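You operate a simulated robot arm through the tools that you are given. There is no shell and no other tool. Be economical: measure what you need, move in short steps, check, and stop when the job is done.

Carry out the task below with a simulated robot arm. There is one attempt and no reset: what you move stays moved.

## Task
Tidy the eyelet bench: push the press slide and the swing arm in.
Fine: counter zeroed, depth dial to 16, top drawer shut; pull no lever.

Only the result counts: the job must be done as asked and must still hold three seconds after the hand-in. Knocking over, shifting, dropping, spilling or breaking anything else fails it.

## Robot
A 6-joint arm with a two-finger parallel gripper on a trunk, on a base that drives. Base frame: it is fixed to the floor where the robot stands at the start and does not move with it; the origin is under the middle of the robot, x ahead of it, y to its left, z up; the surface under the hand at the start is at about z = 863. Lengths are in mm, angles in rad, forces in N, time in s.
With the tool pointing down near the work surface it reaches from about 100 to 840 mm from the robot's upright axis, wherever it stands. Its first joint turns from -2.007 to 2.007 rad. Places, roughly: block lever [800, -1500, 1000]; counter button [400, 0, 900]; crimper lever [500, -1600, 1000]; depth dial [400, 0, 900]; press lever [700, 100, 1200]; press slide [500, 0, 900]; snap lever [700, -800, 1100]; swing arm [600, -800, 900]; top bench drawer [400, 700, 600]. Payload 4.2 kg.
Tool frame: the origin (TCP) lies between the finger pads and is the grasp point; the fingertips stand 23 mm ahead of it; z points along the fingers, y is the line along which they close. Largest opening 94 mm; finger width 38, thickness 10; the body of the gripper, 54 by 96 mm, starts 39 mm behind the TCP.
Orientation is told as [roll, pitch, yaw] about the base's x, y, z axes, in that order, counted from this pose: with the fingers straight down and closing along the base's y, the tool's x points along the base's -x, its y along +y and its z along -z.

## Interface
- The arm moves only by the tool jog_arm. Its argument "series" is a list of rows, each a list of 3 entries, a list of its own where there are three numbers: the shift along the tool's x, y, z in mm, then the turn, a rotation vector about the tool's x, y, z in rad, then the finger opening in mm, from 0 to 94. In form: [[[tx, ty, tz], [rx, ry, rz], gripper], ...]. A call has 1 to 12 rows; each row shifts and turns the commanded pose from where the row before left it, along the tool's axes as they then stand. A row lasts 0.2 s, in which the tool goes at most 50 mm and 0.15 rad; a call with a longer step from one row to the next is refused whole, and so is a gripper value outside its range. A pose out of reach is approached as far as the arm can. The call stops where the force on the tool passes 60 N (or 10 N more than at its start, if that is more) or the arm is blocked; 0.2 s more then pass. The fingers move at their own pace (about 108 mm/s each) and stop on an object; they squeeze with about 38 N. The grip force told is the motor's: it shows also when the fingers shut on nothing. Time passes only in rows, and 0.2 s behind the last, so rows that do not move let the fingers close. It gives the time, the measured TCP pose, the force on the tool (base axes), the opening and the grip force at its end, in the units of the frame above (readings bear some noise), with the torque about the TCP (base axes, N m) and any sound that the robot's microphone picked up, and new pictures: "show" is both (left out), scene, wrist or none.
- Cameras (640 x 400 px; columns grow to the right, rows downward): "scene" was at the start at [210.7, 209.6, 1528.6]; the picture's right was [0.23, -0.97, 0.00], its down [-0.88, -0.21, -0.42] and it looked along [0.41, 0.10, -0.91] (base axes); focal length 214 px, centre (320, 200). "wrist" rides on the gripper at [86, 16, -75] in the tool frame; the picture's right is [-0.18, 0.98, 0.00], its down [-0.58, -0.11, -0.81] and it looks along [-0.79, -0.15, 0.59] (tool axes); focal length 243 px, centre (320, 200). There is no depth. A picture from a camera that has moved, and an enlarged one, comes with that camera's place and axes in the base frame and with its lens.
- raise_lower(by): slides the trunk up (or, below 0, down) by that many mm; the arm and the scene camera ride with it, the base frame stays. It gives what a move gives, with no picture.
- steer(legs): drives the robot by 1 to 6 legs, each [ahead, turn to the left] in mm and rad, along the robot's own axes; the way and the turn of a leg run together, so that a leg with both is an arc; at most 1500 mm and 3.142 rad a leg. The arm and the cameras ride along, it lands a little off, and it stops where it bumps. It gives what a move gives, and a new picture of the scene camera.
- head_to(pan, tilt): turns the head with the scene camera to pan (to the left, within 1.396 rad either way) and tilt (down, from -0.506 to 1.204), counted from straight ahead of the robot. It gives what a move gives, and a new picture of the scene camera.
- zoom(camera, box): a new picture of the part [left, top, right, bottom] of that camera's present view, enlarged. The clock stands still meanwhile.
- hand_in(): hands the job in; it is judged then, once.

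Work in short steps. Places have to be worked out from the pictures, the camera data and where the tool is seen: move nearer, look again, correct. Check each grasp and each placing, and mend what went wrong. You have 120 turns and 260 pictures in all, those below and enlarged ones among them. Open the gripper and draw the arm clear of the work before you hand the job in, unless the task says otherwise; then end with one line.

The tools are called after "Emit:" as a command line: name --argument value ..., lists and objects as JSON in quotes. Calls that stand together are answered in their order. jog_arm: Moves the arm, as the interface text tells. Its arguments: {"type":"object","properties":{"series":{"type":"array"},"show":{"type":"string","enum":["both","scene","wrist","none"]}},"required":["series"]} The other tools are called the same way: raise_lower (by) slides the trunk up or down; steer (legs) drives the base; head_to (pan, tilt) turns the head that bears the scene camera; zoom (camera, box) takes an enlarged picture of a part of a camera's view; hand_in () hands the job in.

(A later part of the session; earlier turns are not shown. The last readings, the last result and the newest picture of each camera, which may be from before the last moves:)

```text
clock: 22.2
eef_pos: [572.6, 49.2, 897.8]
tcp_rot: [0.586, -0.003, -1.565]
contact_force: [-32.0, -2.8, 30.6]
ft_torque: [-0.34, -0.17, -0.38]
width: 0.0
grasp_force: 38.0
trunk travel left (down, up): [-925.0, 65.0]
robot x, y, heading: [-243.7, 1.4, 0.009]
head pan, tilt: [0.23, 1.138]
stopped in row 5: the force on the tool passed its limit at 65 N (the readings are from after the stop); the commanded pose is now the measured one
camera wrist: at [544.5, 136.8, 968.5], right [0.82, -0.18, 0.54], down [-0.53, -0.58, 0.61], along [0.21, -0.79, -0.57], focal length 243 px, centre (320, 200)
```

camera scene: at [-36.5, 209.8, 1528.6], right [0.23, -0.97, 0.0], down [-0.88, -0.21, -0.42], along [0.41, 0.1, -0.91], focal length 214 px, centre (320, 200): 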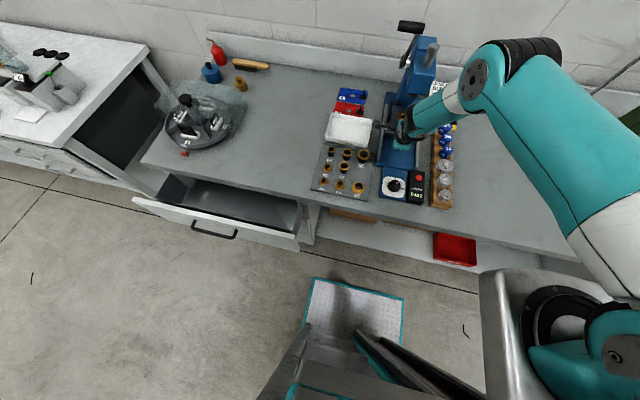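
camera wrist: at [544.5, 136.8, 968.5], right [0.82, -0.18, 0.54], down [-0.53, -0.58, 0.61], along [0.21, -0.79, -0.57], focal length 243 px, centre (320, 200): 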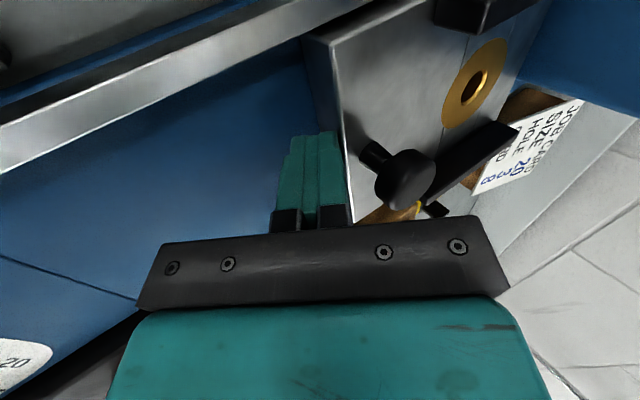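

Force shows the slide is against its stop. Back out, lift, and inspect.

Emit:
jog_arm --series '[[[0, -16.5, -11.3], [0, 0, 0], 0], [[0, -33, -22.6], [0, 0, 0], 0], [[0, -33, -22.6], [0, 0, 0], 0], [[0, 27, -40], [0, 0, 0], 0], [[0, 27, -40], [0, 0, 0], 0], [[0, 0, 0], [0.15, 0, 0], 0], [[0, 0, 0], [0.15, 0, 0], 0], [[0, 0, 0], [0.15, 0, 0], 0], [[0, 0, 0], [0.136, 0, 0], 0]]'

Emit:
zoom --camera "scene" --box '[360, 60, 480, 200]'

```text
clock: 24.2
eef_pos: [475.9, 48.3, 992.2]
tcp_rot: [-0.003, -0.001, -1.564]
contact_force: [-0.5, 0.2, 0.2]
ft_torque: [-0.02, -0.01, 0.03]
width: 0.0
grasp_force: 38.2
trunk travel left (down, up): [-925.0, 65.0]
robot x, y, heading: [-245.5, 0.0, 0.003]
head pan, tilt: [0.23, 1.138]
camera scene: at [-37.1, 209.8, 1528.7], right [0.23, -0.97, 0.0], down [-0.88, -0.21, -0.42], along [0.41, 0.1, -0.91], focal length 214 px, centre (320, 200)
camera wrist: at [491.3, 136.8, 1067.4], right [0.98, -0.18, 0.0], down [-0.1, -0.58, 0.81], along [-0.14, -0.79, -0.59], focal length 243 px, centre (320, 200)
```

scene: 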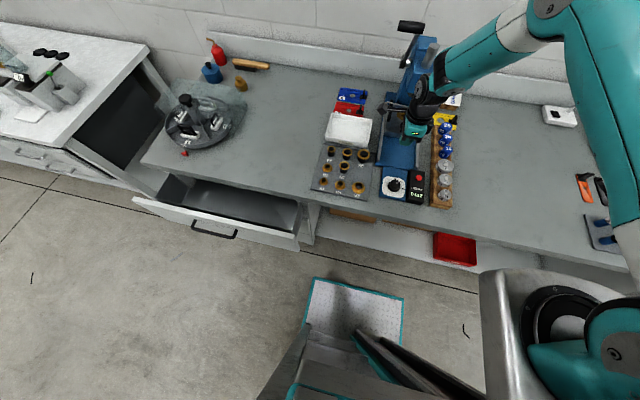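
wrist: 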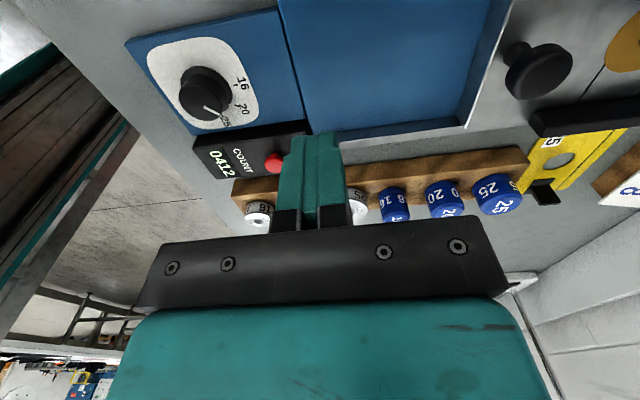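

```text
2.86 times, centred on (420, 130) of scene
camera zoom: at [-37.1, 209.8, 1528.7], right [0.23, -0.97, 0.0], down [-0.88, -0.21, -0.42], along [0.41, 0.1, -0.91], focal length 613 px, centre (34, 400)
```

zoom: 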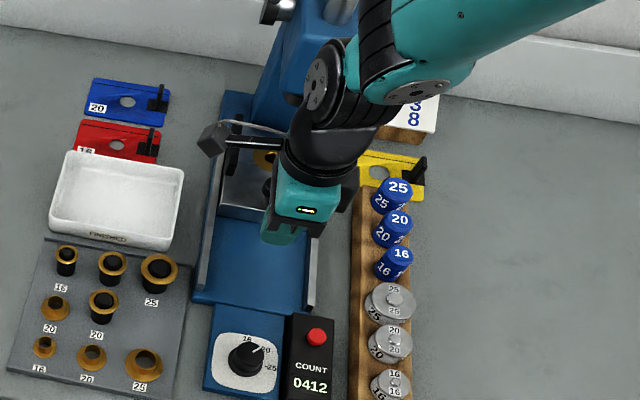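

The slide is home. Now the dial: zoom on it in both cameras to pin its position and pointer.

Emit:
zoom --camera "wrist" --box '[120, 20, 320, 180]'

Emit:
zoom --camera "scene" --box '[370, 160, 434, 210]'

```text
2.50 times, centred on (220, 100) of wrist
camera zoom: at [491.3, 136.8, 1067.4], right [0.98, -0.18, 0.0], down [-0.1, -0.58, 0.81], along [-0.14, -0.79, -0.59], focal length 606 px, centre (570, 450)
```

zoom: 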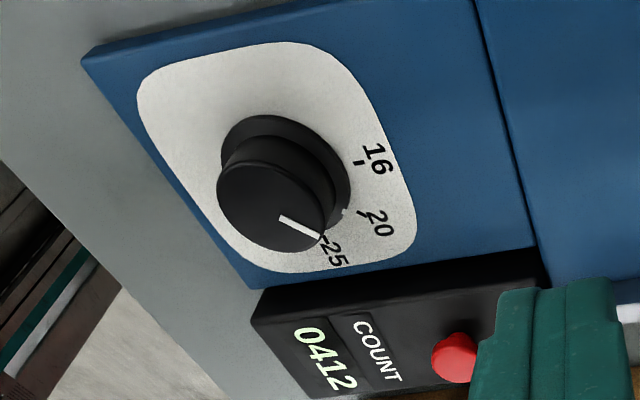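

```text
8.00 times, centred on (402, 185) of scene
camera zoom: at [-37.1, 209.8, 1528.7], right [0.23, -0.97, 0.0], down [-0.88, -0.21, -0.42], along [0.41, 0.1, -0.91], focal length 1716 px, centre (-336, 320)
```

zoom: 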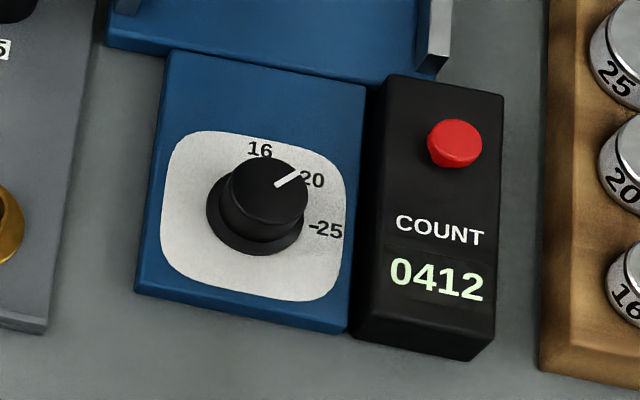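

The dial knob top is at about (372, 42, 881). The ticks sit at 0°, -45° and -90°, the pointer is at -45° (20), so 16 needs a +45° turn counter-clockwise from above. I'll position over the knob with a 46 mm opening.

Emit:
jog_arm --series '[[[-2, -35, 10], [0, 0, 0], 46], [[-2, -35, 20], [0, 0, 0], 46], [[-2.5, -33.5, 22], [0, 0, 0], 46], [[0, 0, 20], [0, 0, 0], 46]]'

Emit:
zoom --camera "scene" --box '[354, 140, 450, 215]'

```text
clock: 25.2
eef_pos: [373.5, 43.0, 920.2]
tcp_rot: [0.001, -0.003, -1.565]
contact_force: [-0.5, 0.6, 0.2]
ft_torque: [-0.01, 0.07, -0.05]
width: 46.1
grasp_force: 0.0
trunk travel left (down, up): [-925.0, 65.0]
robot x, y, heading: [-245.9, -1.2, 0.002]
head pan, tilt: [0.23, 1.138]
camera scene: at [-37.0, 209.8, 1528.7], right [0.23, -0.97, 0.0], down [-0.88, -0.21, -0.42], along [0.41, 0.1, -0.91], focal length 214 px, centre (320, 200)
camera wrist: at [388.7, 131.8, 995.1], right [0.98, -0.18, 0.0], down [-0.11, -0.58, 0.81], along [-0.14, -0.79, -0.59], focal length 243 px, centre (320, 200)
```

scene: 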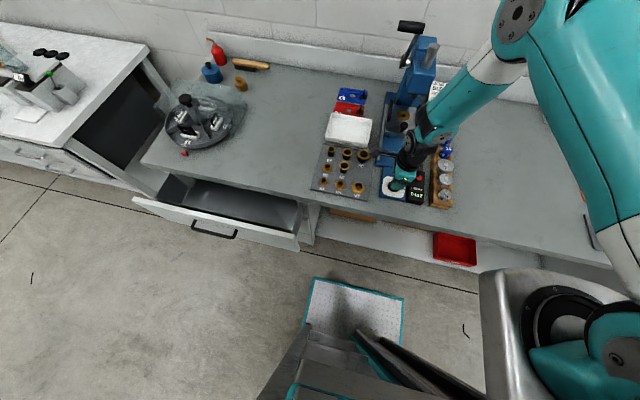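
wrist: 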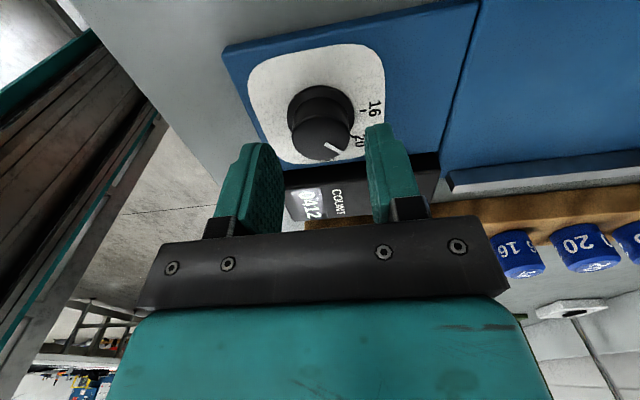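

```text
5.33 times, centred on (402, 178) of scene
camera zoom: at [-37.0, 209.8, 1528.7], right [0.23, -0.97, 0.0], down [-0.88, -0.21, -0.42], along [0.41, 0.1, -0.91], focal length 1144 px, centre (-117, 320)
```

zoom: 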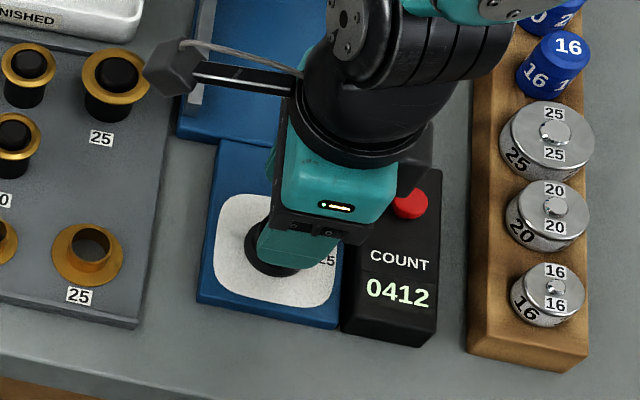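

Check alignment in a wrist zoom.

Emit:
zoom --camera "wrist" --box '[240, 60, 400, 180]'

```text
3.33 times, centred on (320, 120) of wrist
camera zoom: at [388.7, 131.8, 995.1], right [0.98, -0.18, 0.0], down [-0.11, -0.58, 0.81], along [-0.14, -0.79, -0.59], focal length 809 px, centre (320, 467)
```

zoom: 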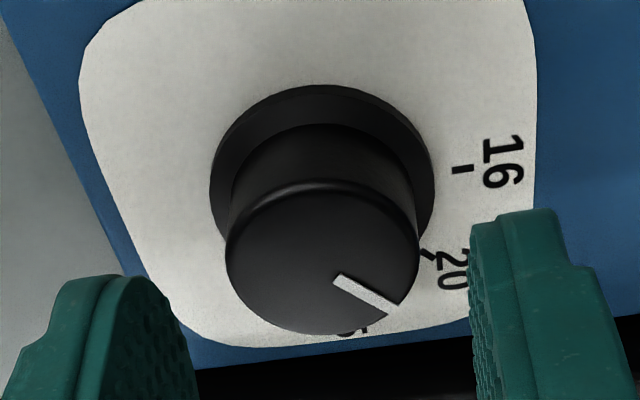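

Aligned over the knob. Descend 33 mm and close on it.

Emit:
jog_arm --series '[[[-0.5, 0, 12], [0, 0, 0], 46], [[0, 0, 12], [0, 0, 0], 46], [[0, 0, 9], [0, 0, 0], 46], [[0, 0, 0], [0, 0, 0], 46]]' --show "wrist"

```text
clock: 26.2
eef_pos: [373.5, 41.4, 886.8]
tcp_rot: [0.002, -0.002, -1.566]
contact_force: [0.0, -0.2, 0.5]
ft_torque: [0.0, 0.0, -0.01]
width: 45.9
grasp_force: 0.1
trunk travel left (down, up): [-925.0, 65.0]
robot x, y, heading: [-244.3, -3.4, 0.007]
head pan, tilt: [0.23, 1.138]
camera wrist: at [388.7, 129.4, 962.1], right [0.98, -0.18, 0.0], down [-0.11, -0.58, 0.81], along [-0.14, -0.79, -0.59], focal length 243 px, centre (320, 200)
```

wrist: 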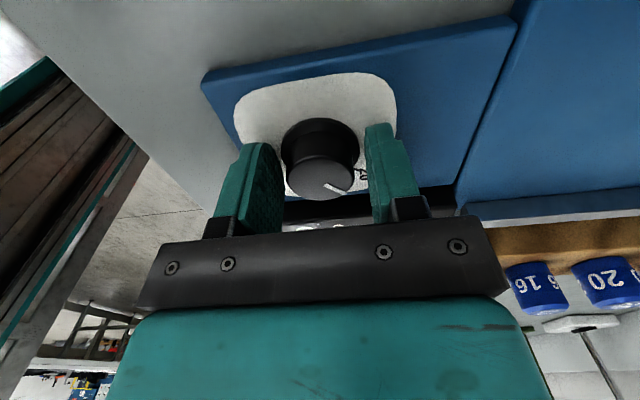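

Knob is between the fingers; close and then turn by 0.785 rad counter-clockwise (tool z negative).

Emit:
jog_arm --series '[[[0, 0, 0], [0, 0, 0], 30], [[0, 0, 0], [0, 0, 0], 20], [[0, 0, 0], [0, 0, 0], 20]]' --show "wrist"

```text
clock: 27.0
eef_pos: [374.1, 42.1, 887.8]
tcp_rot: [0.0, -0.001, -1.568]
contact_force: [-2.7, -0.3, -1.7]
ft_torque: [0.21, -0.1, -0.01]
width: 33.5
grasp_force: 44.5
trunk travel left (down, up): [-925.0, 65.0]
robot x, y, heading: [-247.0, -1.9, 0.004]
head pan, tilt: [0.23, 1.138]
camera wrist: at [388.4, 129.4, 962.1], right [0.98, -0.18, 0.0], down [-0.11, -0.58, 0.81], along [-0.14, -0.79, -0.59], focal length 243 px, centre (320, 200)
```

wrist: 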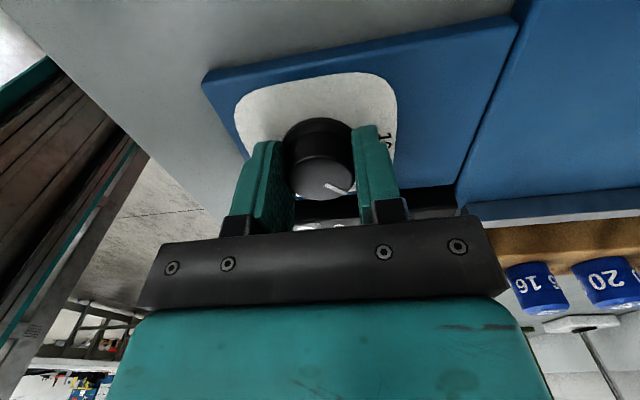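

Gripped at 33.5 mm with low side force. Turning now.

Emit:
jog_arm --series '[[[0, 0, 0], [0, 0, -0.131], 20], [[0, 0, 0], [0, 0, -0.131], 20], [[0, 0, 0], [0, 0, -0.131], 20], [[0, 0, 0], [0, 0, -0.131], 20], [[0, 0, 0], [0, 0, -0.131], 20], [[0, 0, 0], [0, 0, -0.13], 20], [[0, 0, 0], [0, 0, 0], 20]]' --show "wrist"

```text
clock: 28.6
eef_pos: [371.4, 40.4, 887.7]
tcp_rot: [-0.006, -0.001, -0.779]
contact_force: [-14.2, 3.9, -12.0]
ft_torque: [-0.23, -0.97, -0.03]
width: 33.7
grasp_force: 45.4
trunk travel left (down, up): [-925.0, 65.0]
robot x, y, heading: [-248.2, 0.5, 0.003]
head pan, tilt: [0.23, 1.138]
camera wrist: at [321.0, 114.5, 962.3], right [0.82, 0.57, 0.0], down [0.34, -0.48, 0.81], along [0.46, -0.66, -0.59], focal length 243 px, centre (320, 200)
```

wrist: 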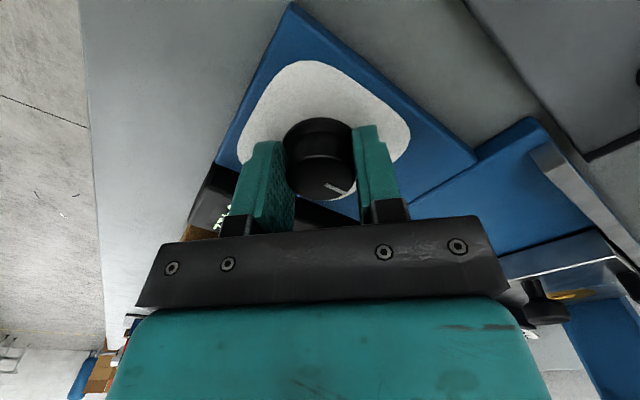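

The pointer stayed fixed relative to the gripper, so the knob turned with it. Release and lift straight up to inspect.

Emit:
jog_arm --series '[[[0, 0, 0], [0, 0, 0], 44], [[0, 0, 0], [0, 0, 0], 44], [[0, 0, -20], [0, 0, 0], 44], [[0, 0, -40], [0, 0, 0], 44], [[0, 0, -45], [0, 0, 0], 0]]'

Emit:
zoom --camera "wrist" --box '[200, 0, 420, 160]'

```text
clock: 29.8
eef_pos: [373.5, 41.2, 993.4]
tcp_rot: [-0.001, -0.002, -0.78]
contact_force: [0.1, 0.0, -0.3]
ft_torque: [0.03, 0.0, 0.0]
width: 0.0
grasp_force: 38.1
trunk travel left (down, up): [-925.0, 65.0]
robot x, y, heading: [-248.1, -4.8, 0.004]
head pan, tilt: [0.23, 1.138]
camera scene: at [-36.5, 209.9, 1528.5], right [0.23, -0.97, 0.0], down [-0.88, -0.21, -0.42], along [0.41, 0.1, -0.91], focal length 214 px, centre (320, 200)
camera wrist: at [323.3, 114.9, 1068.0], right [0.82, 0.57, 0.0], down [0.34, -0.48, 0.81], along [0.46, -0.66, -0.59], focal length 243 px, centre (320, 200)
```

scene: 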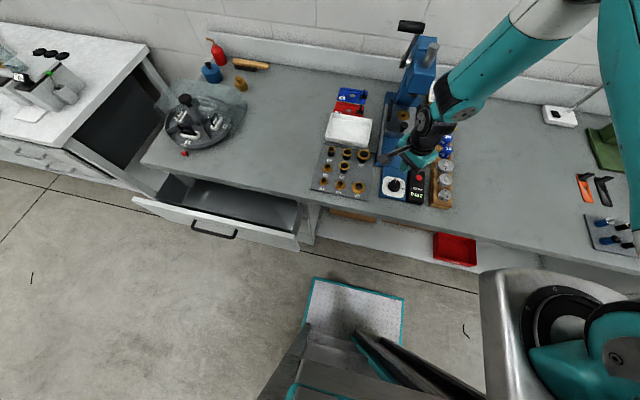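
wrist: 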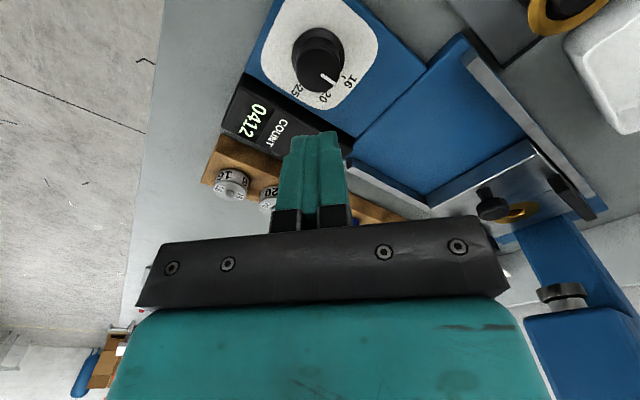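

```text
2.50 times, centred on (310, 80) of wrist
camera zoom: at [323.3, 114.9, 1068.0], right [0.82, 0.57, 0.0], down [0.34, -0.48, 0.81], along [0.46, -0.66, -0.59], focal length 606 px, centre (345, 500)
```

zoom: 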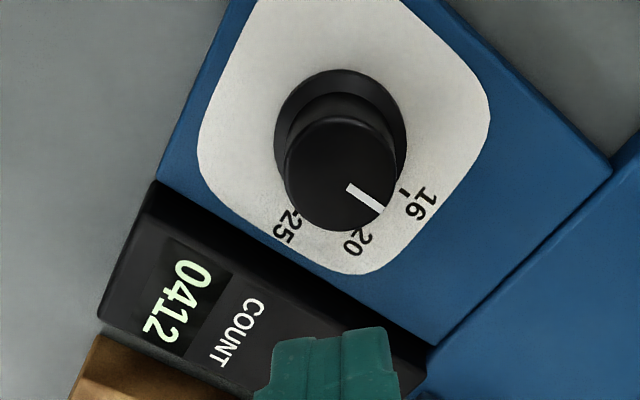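

Pointer computes to about 0°, on the 16 tick. Cross-check from the scene camera, and look at the slide too.

Emit:
zoom --camera "scene" --box '[370, 160, 434, 210]'

Emit:
zoom --camera "wrist" --box '[400, 80, 640, 320]'

```text
8.00 times, centred on (402, 185) of scene
camera zoom: at [-36.5, 209.9, 1528.5], right [0.23, -0.97, 0.0], down [-0.88, -0.21, -0.42], along [0.41, 0.1, -0.91], focal length 1716 px, centre (-336, 320)
```

zoom: 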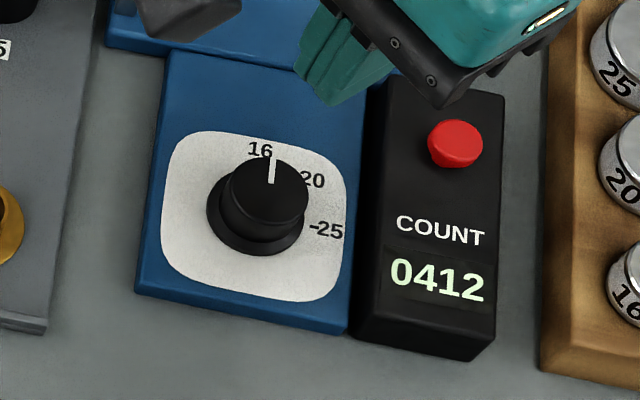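

```text
1.67 times, centred on (520, 200) of wrist
camera zoom: at [323.3, 114.9, 1068.0], right [0.82, 0.57, 0.0], down [0.34, -0.48, 0.81], along [0.46, -0.66, -0.59], focal length 404 px, centre (-13, 200)
```

zoom: 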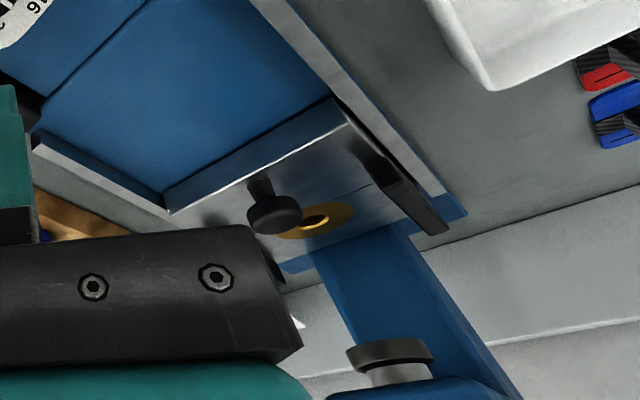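

Dial reads 16. Next the counter button, estimated at (416, -31) with top at z ≈ 886. Moving the closed fingertips above it.

Emit:
jog_arm --series '[[[-40, -10.5, 0], [0, 0, 0], 0], [[-40.8, -10.8, 0], [0, 0, 0], 0], [[0, 0, 40], [0, 0, 0], 0], [[0, 0, 26], [0, 0, 0], 0]]'

Emit:
zoom --camera "wrist" --box '[200, 40, 440, 240]'

Emit:
zoom --camera "scene" --box '[370, 150, 450, 210]'

```text
clock: 30.8
eef_pos: [413.8, -31.0, 925.8]
tcp_rot: [0.0, -0.002, -0.78]
contact_force: [-0.4, -0.7, 0.4]
ft_torque: [0.01, -0.05, 0.01]
width: 0.0
grasp_force: 38.2
trunk travel left (down, up): [-925.0, 65.0]
robot x, y, heading: [-244.4, 2.9, 0.005]
head pan, tilt: [0.23, 1.138]
camera scene: at [-37.2, 209.8, 1528.7], right [0.23, -0.97, 0.0], down [-0.88, -0.21, -0.42], along [0.41, 0.1, -0.91], focal length 214 px, centre (320, 200)
camera wrist: at [364.5, 42.6, 1000.9], right [0.82, 0.57, 0.0], down [0.34, -0.48, 0.81], along [0.46, -0.66, -0.59], focal length 243 px, centre (320, 200)
```

scene: 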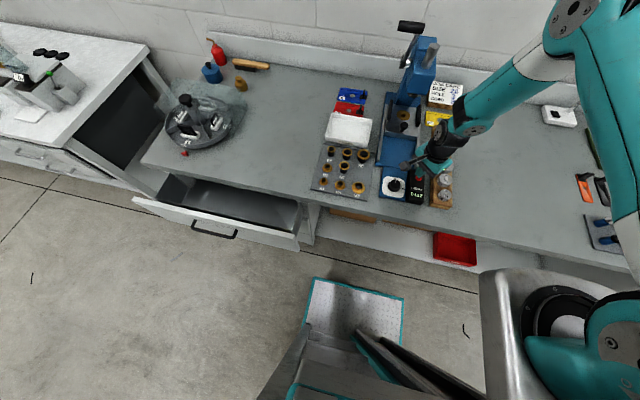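
wrist: 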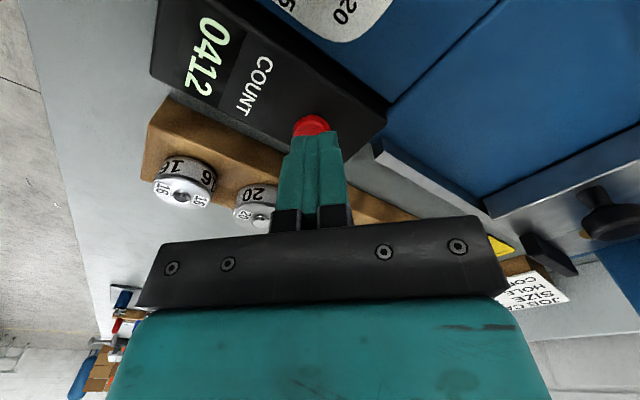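

```text
2.00 times, centred on (320, 140) of wrist
camera zoom: at [364.5, 42.6, 1000.9], right [0.82, 0.57, 0.0], down [0.34, -0.48, 0.81], along [0.46, -0.66, -0.59], focal length 485 px, centre (320, 320)
```

zoom: 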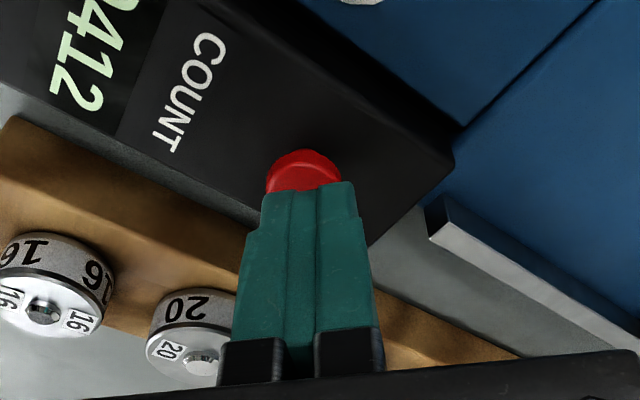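

```text
6.67 times, centred on (410, 180) of scene
camera zoom: at [-37.2, 209.8, 1528.7], right [0.23, -0.97, 0.0], down [-0.88, -0.21, -0.42], along [0.41, 0.1, -0.91], focal length 1430 px, centre (-280, 333)
```

zoom: 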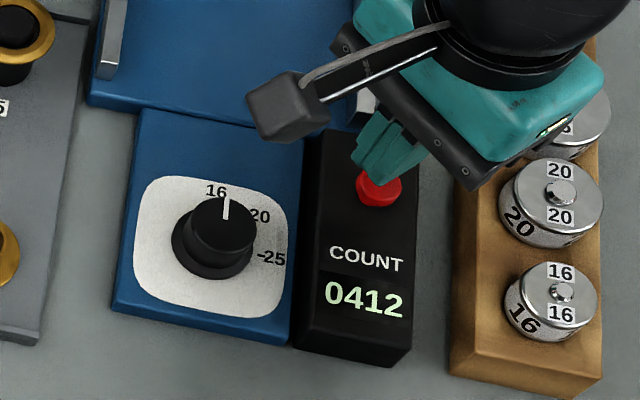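

The button is about 5 mm off along tool -y; correct and descend gently onto it.

Emit:
jog_arm --series '[[[0, -5, 6], [0, 0, 0], 0], [[0, 0, 6], [0, 0, 0], 0], [[0, 0, 3], [0, 0, 0], 0], [[0, 0, 2], [0, 0, 0], 0], [[0, 0, 2], [0, 0, 0], 0]]'

Emit:
zoom --camera "scene" --box '[370, 150, 450, 210]'

```text
clock: 32.0
eef_pos: [411.7, -34.3, 908.9]
tcp_rot: [-0.003, -0.001, -0.781]
contact_force: [-1.8, -3.2, 6.3]
ft_torque: [-0.11, 0.04, 0.01]
width: 0.0
grasp_force: 38.2
trunk travel left (down, up): [-925.0, 65.0]
robot x, y, heading: [-247.9, 0.5, 0.006]
head pan, tilt: [0.23, 1.138]
heard: click
camera scene: at [-37.2, 209.7, 1528.8], right [0.23, -0.97, 0.0], down [-0.88, -0.21, -0.42], along [0.41, 0.1, -0.91], focal length 214 px, centre (320, 200)
camera wrist: at [361.5, 39.0, 982.9], right [0.82, 0.57, 0.0], down [0.34, -0.48, 0.81], along [0.46, -0.66, -0.59], focal length 243 px, centre (320, 200)
```

scene: 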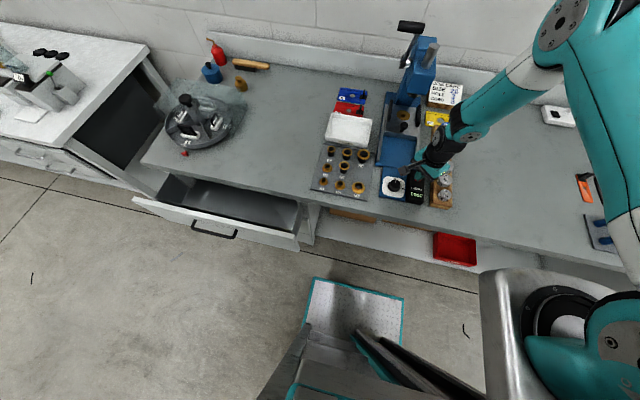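
wrist: 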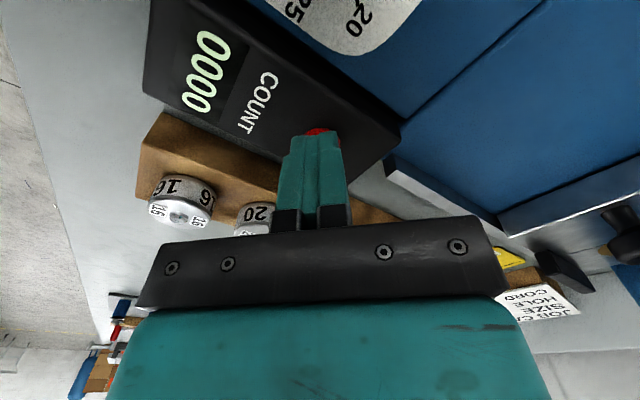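

```text
6.67 times, centred on (410, 180) of scene
camera zoom: at [-37.2, 209.7, 1528.8], right [0.23, -0.97, 0.0], down [-0.88, -0.21, -0.42], along [0.41, 0.1, -0.91], focal length 1430 px, centre (-280, 333)
```

zoom: 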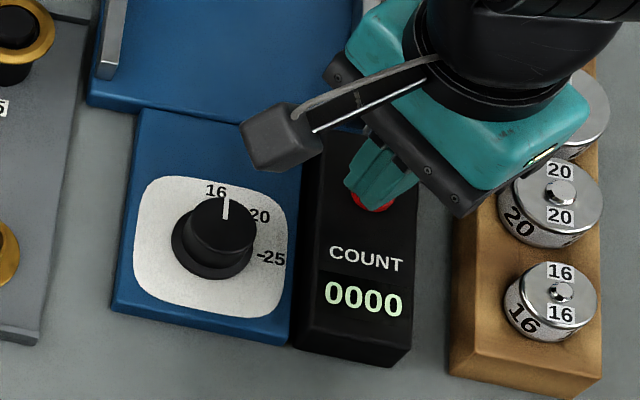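

Click heard and the counter reads 0000. Lift and retract the arm, then look left for the drawer route.

Emit:
jog_arm --series '[[[0, 0, -40], [0, 0, 0], 0], [[0, 0, -45], [0, 0, 0], 0], [[0, 0, -45], [0, 0, 0], 0], [[33, -33, -10], [0, 0, 0], 0], [[33, -33, 0], [0, 0, 0], 0], [[33, -33, 0], [0, 0, 0], 0]]' --show "none"

Emit:
head_to --pan 0.9 --tilt 0.8

Emit:
head_to --pan -0.9 --tilt 0.6

```text
clock: 33.4
eef_pos: [271.6, -35.8, 1046.1]
tcp_rot: [-0.003, -0.003, -0.78]
contact_force: [0.1, -0.1, -0.2]
ft_torque: [-0.01, 0.01, 0.02]
width: 0.2
grasp_force: 37.4
trunk travel left (down, up): [-925.0, 65.0]
robot x, y, heading: [-249.0, -0.5, 0.002]
head pan, tilt: [0.23, 1.138]
```

```text
clock: 34.5
eef_pos: [273.3, -35.1, 1046.1]
tcp_rot: [-0.001, -0.002, -0.779]
contact_force: [-0.1, -0.6, 0.2]
ft_torque: [-0.01, 0.01, 0.0]
width: 0.2
grasp_force: 38.5
trunk travel left (down, up): [-925.0, 65.0]
robot x, y, heading: [-245.3, -0.2, 0.001]
head pan, tilt: [0.901, 0.799]
camera scene: at [-45.8, 259.1, 1552.7], right [0.78, -0.62, 0.0], down [-0.44, -0.56, -0.7], along [0.43, 0.55, -0.72], focal length 214 px, centre (320, 200)
```

scene: 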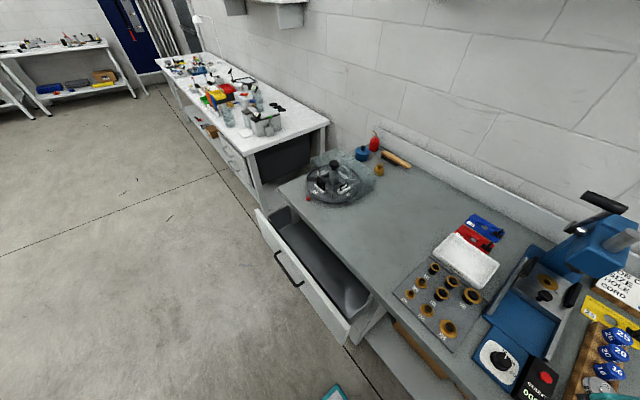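

```text
clock: 36.3
eef_pos: [272.4, -35.1, 1046.4]
tcp_rot: [-0.001, -0.002, -0.78]
contact_force: [0.0, 0.0, -0.1]
ft_torque: [0.0, 0.03, 0.02]
width: 0.1
grasp_force: 38.3
trunk travel left (down, up): [-925.0, 65.0]
robot x, y, heading: [-252.7, -1.5, 0.006]
head pan, tilt: [-0.901, 0.6]
camera scene: at [-40.6, 126.7, 1569.6], right [-0.78, -0.62, 0.0], down [-0.35, 0.44, -0.82], along [0.51, -0.64, -0.57], focal length 214 px, centre (320, 200)
```

scene: 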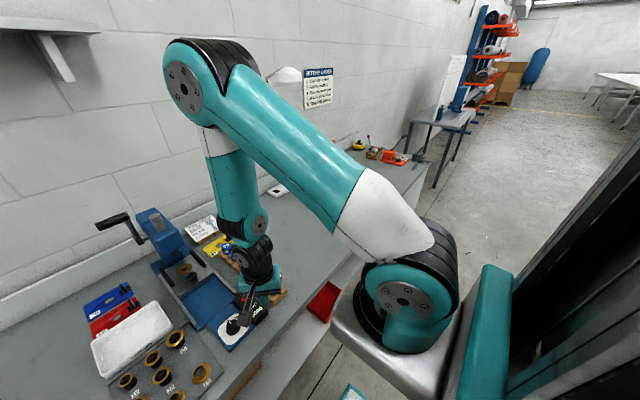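

Route is clear. Driving: back 150, turn left, go 700 along the bench, and turn back to face the drawer.

Emit:
head_to --pan 0.0 --tilt 1.0

Emit:
steer --legs '[[-150, 0], [0, 1.571], [710, 0], [0, -1.571]]'

```text
clock: 37.5
eef_pos: [273.2, -35.2, 1046.4]
tcp_rot: [-0.002, -0.002, -0.781]
contact_force: [-0.6, -0.1, 0.5]
ft_torque: [0.0, 0.0, 0.04]
width: 0.1
grasp_force: 37.9
trunk travel left (down, up): [-925.0, 65.0]
robot x, y, heading: [-244.5, -0.6, 0.005]
head pan, tilt: [0.0, 1.0]
camera scene: at [-26.1, 196.0, 1537.6], right [0.0, -1.0, 0.0], down [-0.84, 0.0, -0.54], along [0.54, 0.0, -0.84], focal length 214 px, centre (320, 200)
```

scene: 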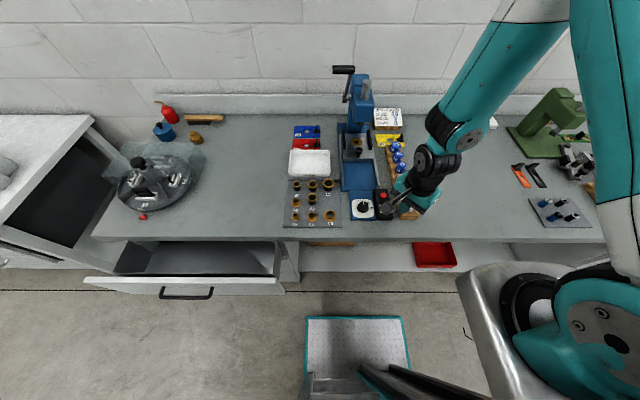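

```text
clock: 49.9
eef_pos: [110.9, 706.1, 1046.2]
tcp_rot: [-0.001, 0.0, -0.73]
contact_force: [0.1, 0.4, -0.3]
ft_torque: [0.02, -0.02, 0.01]
width: 0.0
grasp_force: 38.4
trunk travel left (down, up): [-925.0, 65.0]
robot x, y, heading: [-409.8, 714.3, 0.053]
head pan, tilt: [0.0, 1.0]
camera scene: at [-199.3, 921.4, 1537.6], right [0.05, -1.0, 0.0], down [-0.84, -0.05, -0.54], along [0.54, 0.03, -0.84], focal length 214 px, centre (320, 200)
```

scene: 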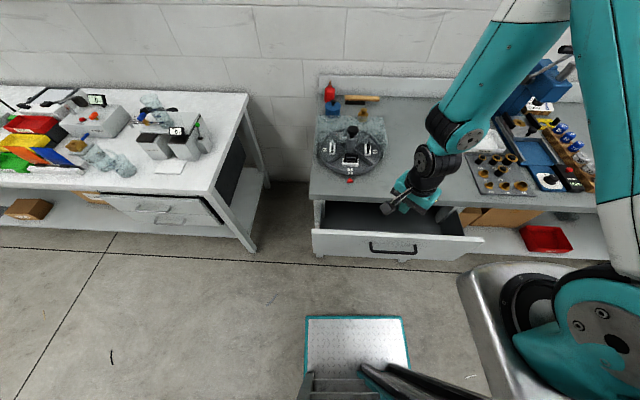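

Triangulated the handle bar at about (109, 662, 731), with panel at x ≈ 150 and bench edge at x ≈ 255. I'll turn the tool to yaw 0, pull back in front of the handle, then lower the trunk.

Emit:
jog_arm --series '[[[20, -10, 0], [0, 0, -0.146], 0], [[20, -10, 0], [0, 0, -0.146], 0], [[20, -5, 0], [0, 0, -0.146], 0], [[20, 0, 0], [0, 0, -0.146], 0], [[10, 0, 0], [0, 0, -0.146], 0], [[0, 0, 0], [0, 0, 0], 0]]' --show "none"

Emit:
raise_lower --by -180

```text
clock: 51.3
eef_pos: [33.0, 734.8, 1037.9]
tcp_rot: [-0.004, 0.002, 0.003]
contact_force: [0.2, -0.5, 0.2]
ft_torque: [0.01, -0.02, 0.01]
width: 0.0
grasp_force: 38.1
out of reach, approached as far as the arm can: row 4, 5
trunk travel left (down, up): [-925.0, 65.0]
robot x, y, heading: [-409.4, 711.6, 0.053]
head pan, tilt: [0.0, 1.0]
```

```text
clock: 53.3
eef_pos: [32.7, 733.2, 857.9]
tcp_rot: [-0.004, 0.002, 0.001]
contact_force: [-0.1, -0.6, 0.4]
ft_torque: [0.03, 0.02, -0.01]
width: 0.0
grasp_force: 38.2
trunk travel left (down, up): [-745.0, 245.0]
robot x, y, heading: [-409.6, 712.6, 0.052]
head pan, tilt: [0.0, 1.0]
```

Too folded; back the base 200 mm and straighten heading.

Emit:
steer --legs '[[-200, -0.052]]'

```text
clock: 54.9
eef_pos: [-166.3, 705.7, 857.6]
tcp_rot: [-0.003, 0.001, -0.048]
contact_force: [0.1, -0.6, 0.3]
ft_torque: [-0.01, -0.01, 0.0]
width: 0.0
grasp_force: 38.1
trunk travel left (down, up): [-745.0, 245.0]
robot x, y, heading: [-610.4, 706.2, 0.003]
head pan, tilt: [0.0, 1.0]
camera scene: at [-389.9, 904.8, 1357.6], right [0.0, -1.0, 0.0], down [-0.84, 0.0, -0.54], along [0.54, 0.0, -0.84], focal length 214 px, centre (320, 200)
```

scene: 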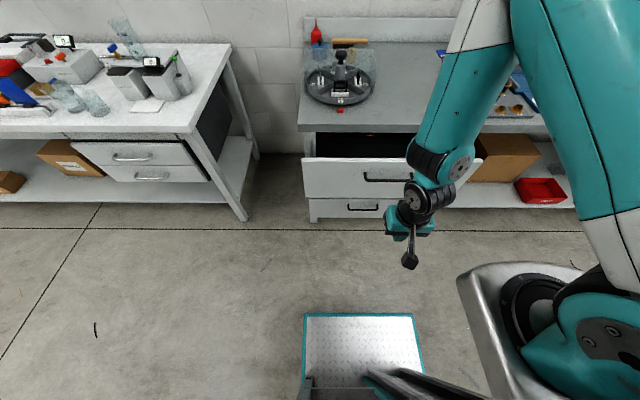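

The handle bar is at about (109, 650, 722). Moving the hand to x ≈ 50 in front of it and lowering.

Emit:
jog_arm --series '[[[-45, -9, 0], [0, 0, 0], 0], [[-45, -9, 0], [0, 0, 0], 0], [[-45, -9, 0], [0, 0, 0], 0], [[-45, -9, 0], [0, 0, -0.048], 0], [[-36, -5, 0], [0, 0, 0], 0], [[0, 0, 45], [0, 0, 0], 0], [[0, 0, 45], [0, 0, 0], 0], [[0, 0, 44], [0, 0, 0], 0]]'

```text
clock: 56.7
eef_pos: [49.0, 655.7, 726.4]
tcp_rot: [-0.003, 0.0, -0.002]
contact_force: [-0.4, 0.1, 0.3]
ft_torque: [0.0, -0.01, 0.0]
width: 0.1
grasp_force: 38.2
trunk travel left (down, up): [-745.0, 245.0]
robot x, y, heading: [-611.5, 706.2, 0.008]
head pan, tilt: [0.0, 1.0]
camera scene: at [-390.1, 904.8, 1357.8], right [0.0, -1.0, 0.0], down [-0.84, 0.0, -0.54], along [0.54, 0.0, -0.84], focal length 214 px, centre (320, 200)
camera wrist: at [-38.1, 672.7, 801.4], right [0.18, 0.98, 0.0], down [0.58, -0.11, 0.81], along [0.79, -0.15, -0.59], focal length 243 px, centre (320, 200)
```

scene: 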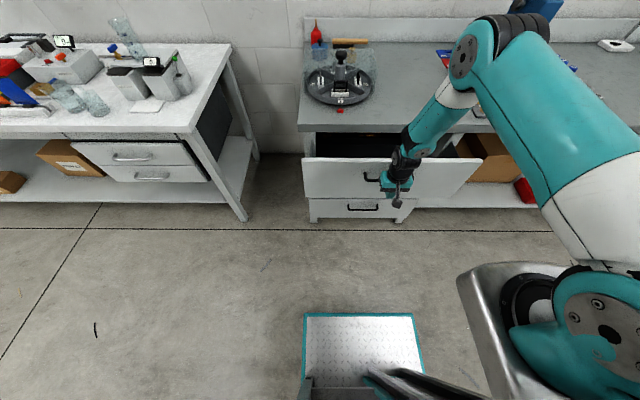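
wrist: 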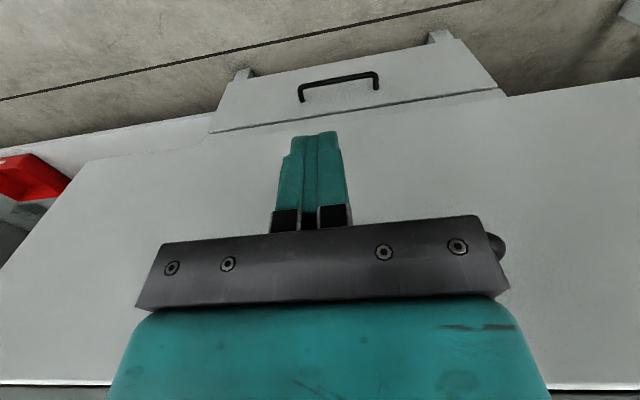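

The handle's end shows at z ≈ 748, slightly higher than assumed. Raise 18 mm and creep forward.

Emit:
jog_arm --series '[[[0, 0, -18], [0, 0, 0], 0], [[-10, 0, 0], [0, 0, 0], 0], [[-10, 0, 0], [0, 0, 0], 0], [[-10, 0, 0], [0, 0, 0], 0], [[-10, 0, 0], [0, 0, 0], 0]]'

Emit:
zoom --camera "scene" --box '[300, 120, 500, 240]'

```text
clock: 57.9
eef_pos: [88.3, 656.5, 741.9]
tcp_rot: [-0.004, 0.002, -0.001]
contact_force: [1.4, -0.2, -0.5]
ft_torque: [0.0, 0.03, -0.01]
width: 0.0
grasp_force: 38.6
trunk travel left (down, up): [-745.0, 245.0]
robot x, y, heading: [-610.6, 711.4, 0.002]
head pan, tilt: [0.0, 1.0]
camera scene: at [-389.9, 904.8, 1357.6], right [0.0, -1.0, 0.0], down [-0.84, 0.0, -0.54], along [0.54, 0.0, -0.84], focal length 214 px, centre (320, 200)
camera wrist: at [1.0, 673.9, 817.5], right [0.18, 0.98, 0.0], down [0.58, -0.11, 0.81], along [0.79, -0.15, -0.59], focal length 243 px, centre (320, 200)
```

scene: 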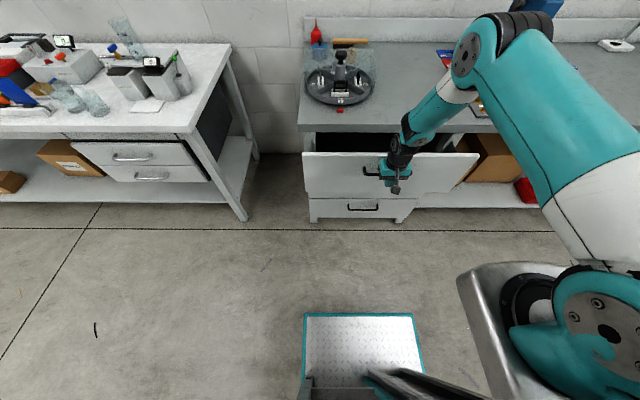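
wrist: 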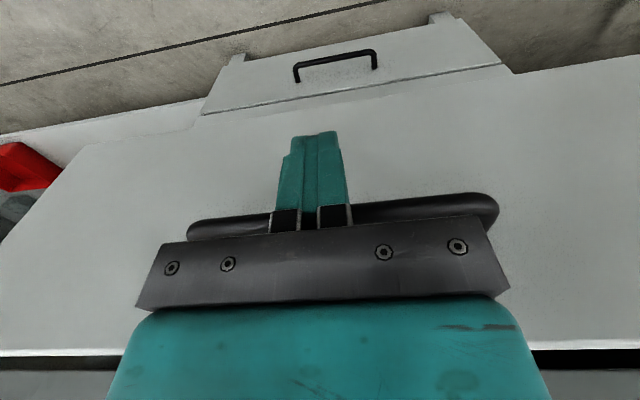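

```text
3.20 times, centred on (400, 180) of scene
camera zoom: at [-389.9, 904.8, 1357.6], right [0.0, -1.0, 0.0], down [-0.84, 0.0, -0.54], along [0.54, 0.0, -0.84], focal length 686 px, centre (64, 264)
```

zoom: 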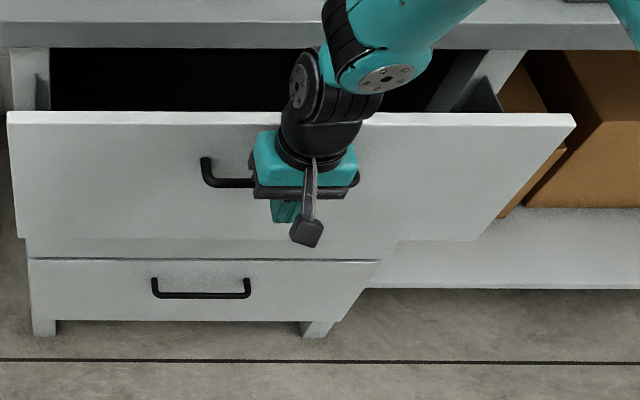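

Finger is against the handle bar. Push forward in 10 mm steps.

Emit:
jog_arm --series '[[[-10, 0, 0], [0, 0, 0], 0], [[-10, 0, 0], [0, 0, 0], 0], [[-10, 0, 0], [0, 0, 0], 0], [[-10, 0, 0], [0, 0, 0], 0], [[-10, 0, 0], [0, 0, 0], 0]]'

Emit:
zoom --camera "scene" --box '[300, 120, 500, 240]'

```text
clock: 59.1
eef_pos: [137.1, 656.7, 742.3]
tcp_rot: [-0.004, 0.001, 0.0]
contact_force: [0.3, -0.4, 0.2]
ft_torque: [0.03, -0.02, 0.02]
width: 0.1
grasp_force: 37.9
trunk travel left (down, up): [-745.0, 245.0]
robot x, y, heading: [-608.4, 703.6, 0.009]
head pan, tilt: [0.0, 1.0]
camera scene: at [-389.9, 904.8, 1357.6], right [0.0, -1.0, 0.0], down [-0.84, 0.0, -0.54], along [0.54, 0.0, -0.84], focal length 214 px, centre (320, 200)
camera wrist: at [50.7, 674.1, 815.6], right [0.18, 0.98, 0.0], down [0.58, -0.11, 0.81], along [0.79, -0.15, -0.59], focal length 243 px, centre (320, 200)
```

scene: 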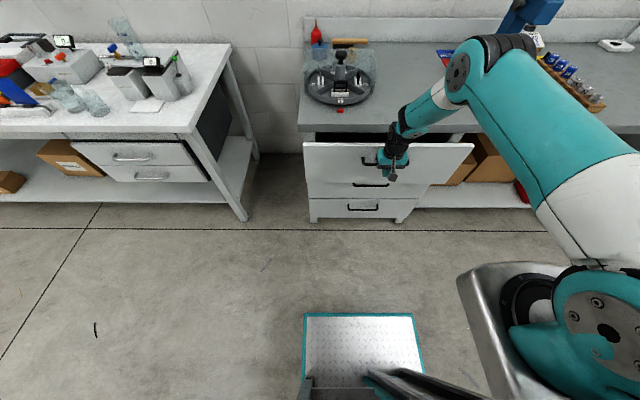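
wrist: 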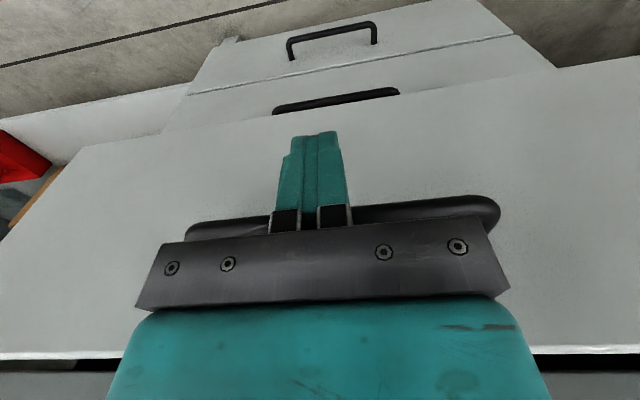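

```text
3.20 times, centred on (400, 180) of scene
camera zoom: at [-389.9, 904.8, 1357.6], right [0.0, -1.0, 0.0], down [-0.84, 0.0, -0.54], along [0.54, 0.0, -0.84], focal length 686 px, centre (64, 264)
```

zoom: 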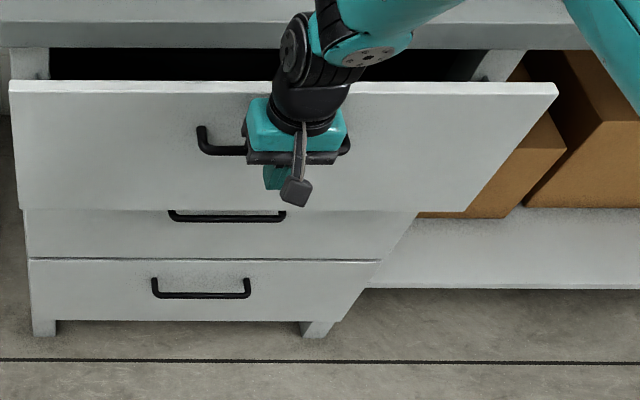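

Drawer is sliding in. Continue.

Emit:
jog_arm --series '[[[-10, 0, 0], [0, 0, 0], 0], [[-10, 0, 0], [0, 0, 0], 0], [[-10, 0, 0], [0, 0, 0], 0], [[-10, 0, 0], [0, 0, 0], 0], [[-10, 0, 0], [0, 0, 0], 0], [[-8, 0, 0], [0, 0, 0], 0]]'

Emit:
zoom --camera "scene" --box '[300, 120, 500, 240]'

```text
clock: 60.5
eef_pos: [195.2, 655.4, 740.5]
tcp_rot: [-0.004, 0.002, -0.002]
contact_force: [-0.1, 1.0, -0.4]
ft_torque: [0.01, -0.01, -0.02]
width: 0.1
grasp_force: 38.1
trunk travel left (down, up): [-745.0, 245.0]
robot x, y, heading: [-613.7, 706.1, 0.003]
head pan, tilt: [0.0, 1.0]
camera scene: at [-389.9, 904.8, 1357.6], right [0.0, -1.0, 0.0], down [-0.84, 0.0, -0.54], along [0.54, 0.0, -0.84], focal length 214 px, centre (320, 200)
camera wrist: at [108.9, 672.9, 815.2], right [0.18, 0.98, 0.0], down [0.58, -0.11, 0.81], along [0.79, -0.15, -0.59], focal length 243 px, centre (320, 200)
```

scene: 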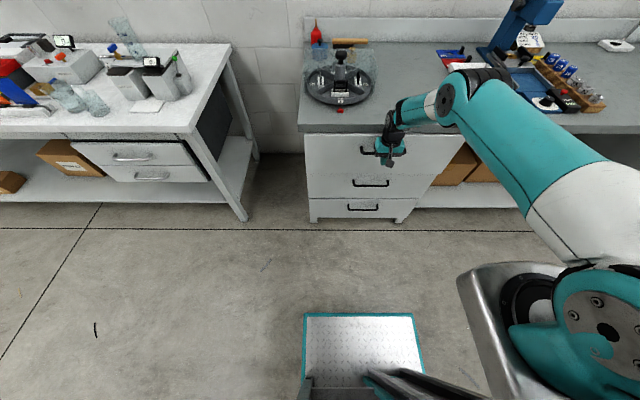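
wrist: 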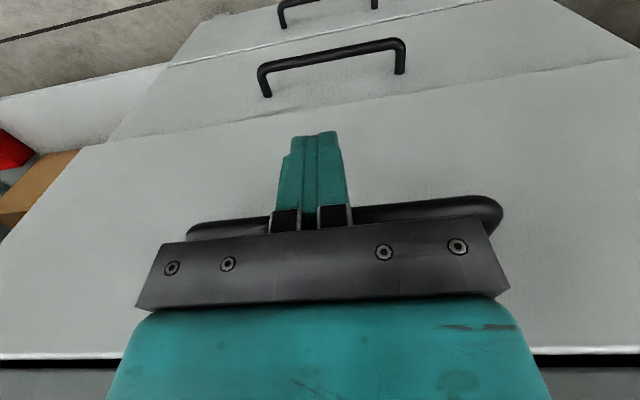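

```text
3.20 times, centred on (400, 180) of scene
camera zoom: at [-389.9, 904.8, 1357.6], right [0.0, -1.0, 0.0], down [-0.84, 0.0, -0.54], along [0.54, 0.0, -0.84], focal length 686 px, centre (64, 264)
```

zoom: 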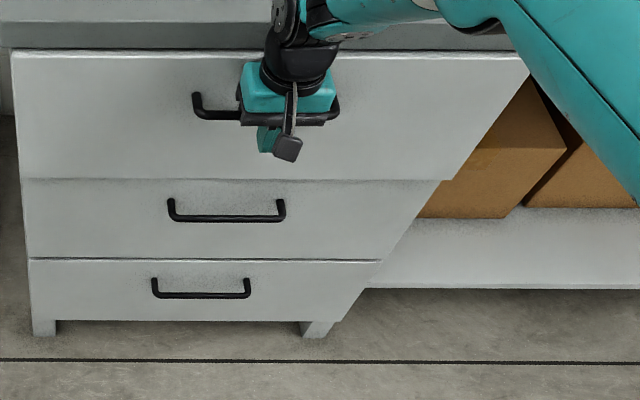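

Nearly shut. Creep to the stop with 4 mm steps.

Emit:
jog_arm --series '[[[-4, 0, 0], [0, 0, 0], 0], [[-4, 0, 0], [0, 0, 0], 0], [[-4, 0, 0], [0, 0, 0], 0], [[-4, 0, 0], [0, 0, 0], 0], [[-4, 0, 0], [0, 0, 0], 0], [[-4, 0, 0], [0, 0, 0], 0]]'

Emit:
zoom --camera "scene" --box '[300, 120, 500, 240]'

```text
clock: 62.0
eef_pos: [211.2, 654.2, 737.3]
tcp_rot: [-0.004, 0.025, 0.002]
contact_force: [-14.2, 0.8, 4.7]
ft_torque: [-0.03, -0.2, -0.12]
width: 0.0
grasp_force: 38.0
trunk travel left (down, up): [-745.0, 245.0]
robot x, y, heading: [-613.9, 709.0, 0.007]
head pan, tilt: [0.0, 1.0]
stopped in row 6: the force on the tool passed its limit at 67 N (the readings are from after the stop); the commanded pose is now the measured one
camera scene: at [-391.1, 904.8, 1357.5], right [0.0, -1.0, 0.0], down [-0.84, 0.0, -0.54], along [0.54, 0.0, -0.84], focal length 214 px, centre (320, 200)
camera wrist: at [126.6, 672.9, 814.1], right [0.18, 0.98, -0.01], down [0.6, -0.1, 0.79], along [0.78, -0.15, -0.61], focal length 243 px, centre (320, 200)
```

scene: 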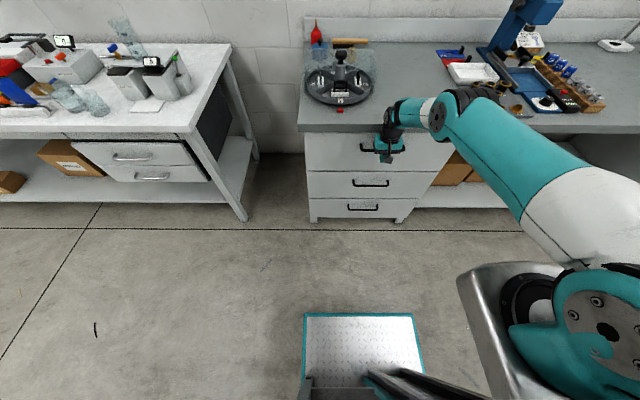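
wrist: 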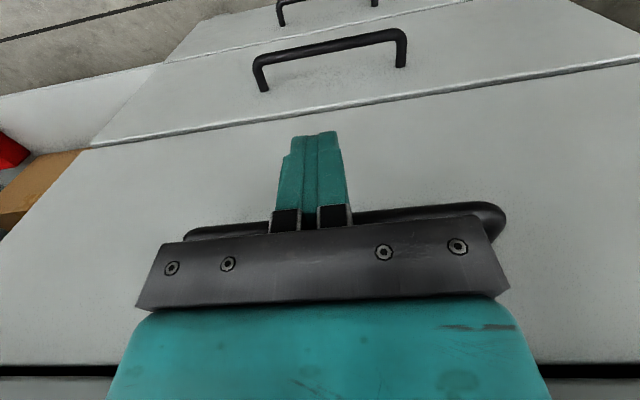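

```text
3.20 times, centred on (400, 180) of scene
camera zoom: at [-391.1, 904.8, 1357.5], right [0.0, -1.0, 0.0], down [-0.84, 0.0, -0.54], along [0.54, 0.0, -0.84], focal length 686 px, centre (64, 264)
```

zoom: 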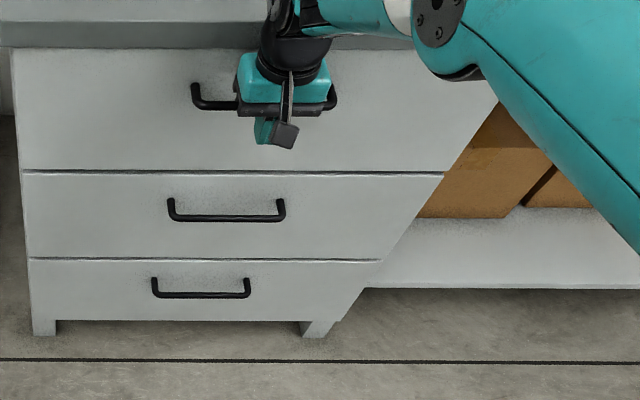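

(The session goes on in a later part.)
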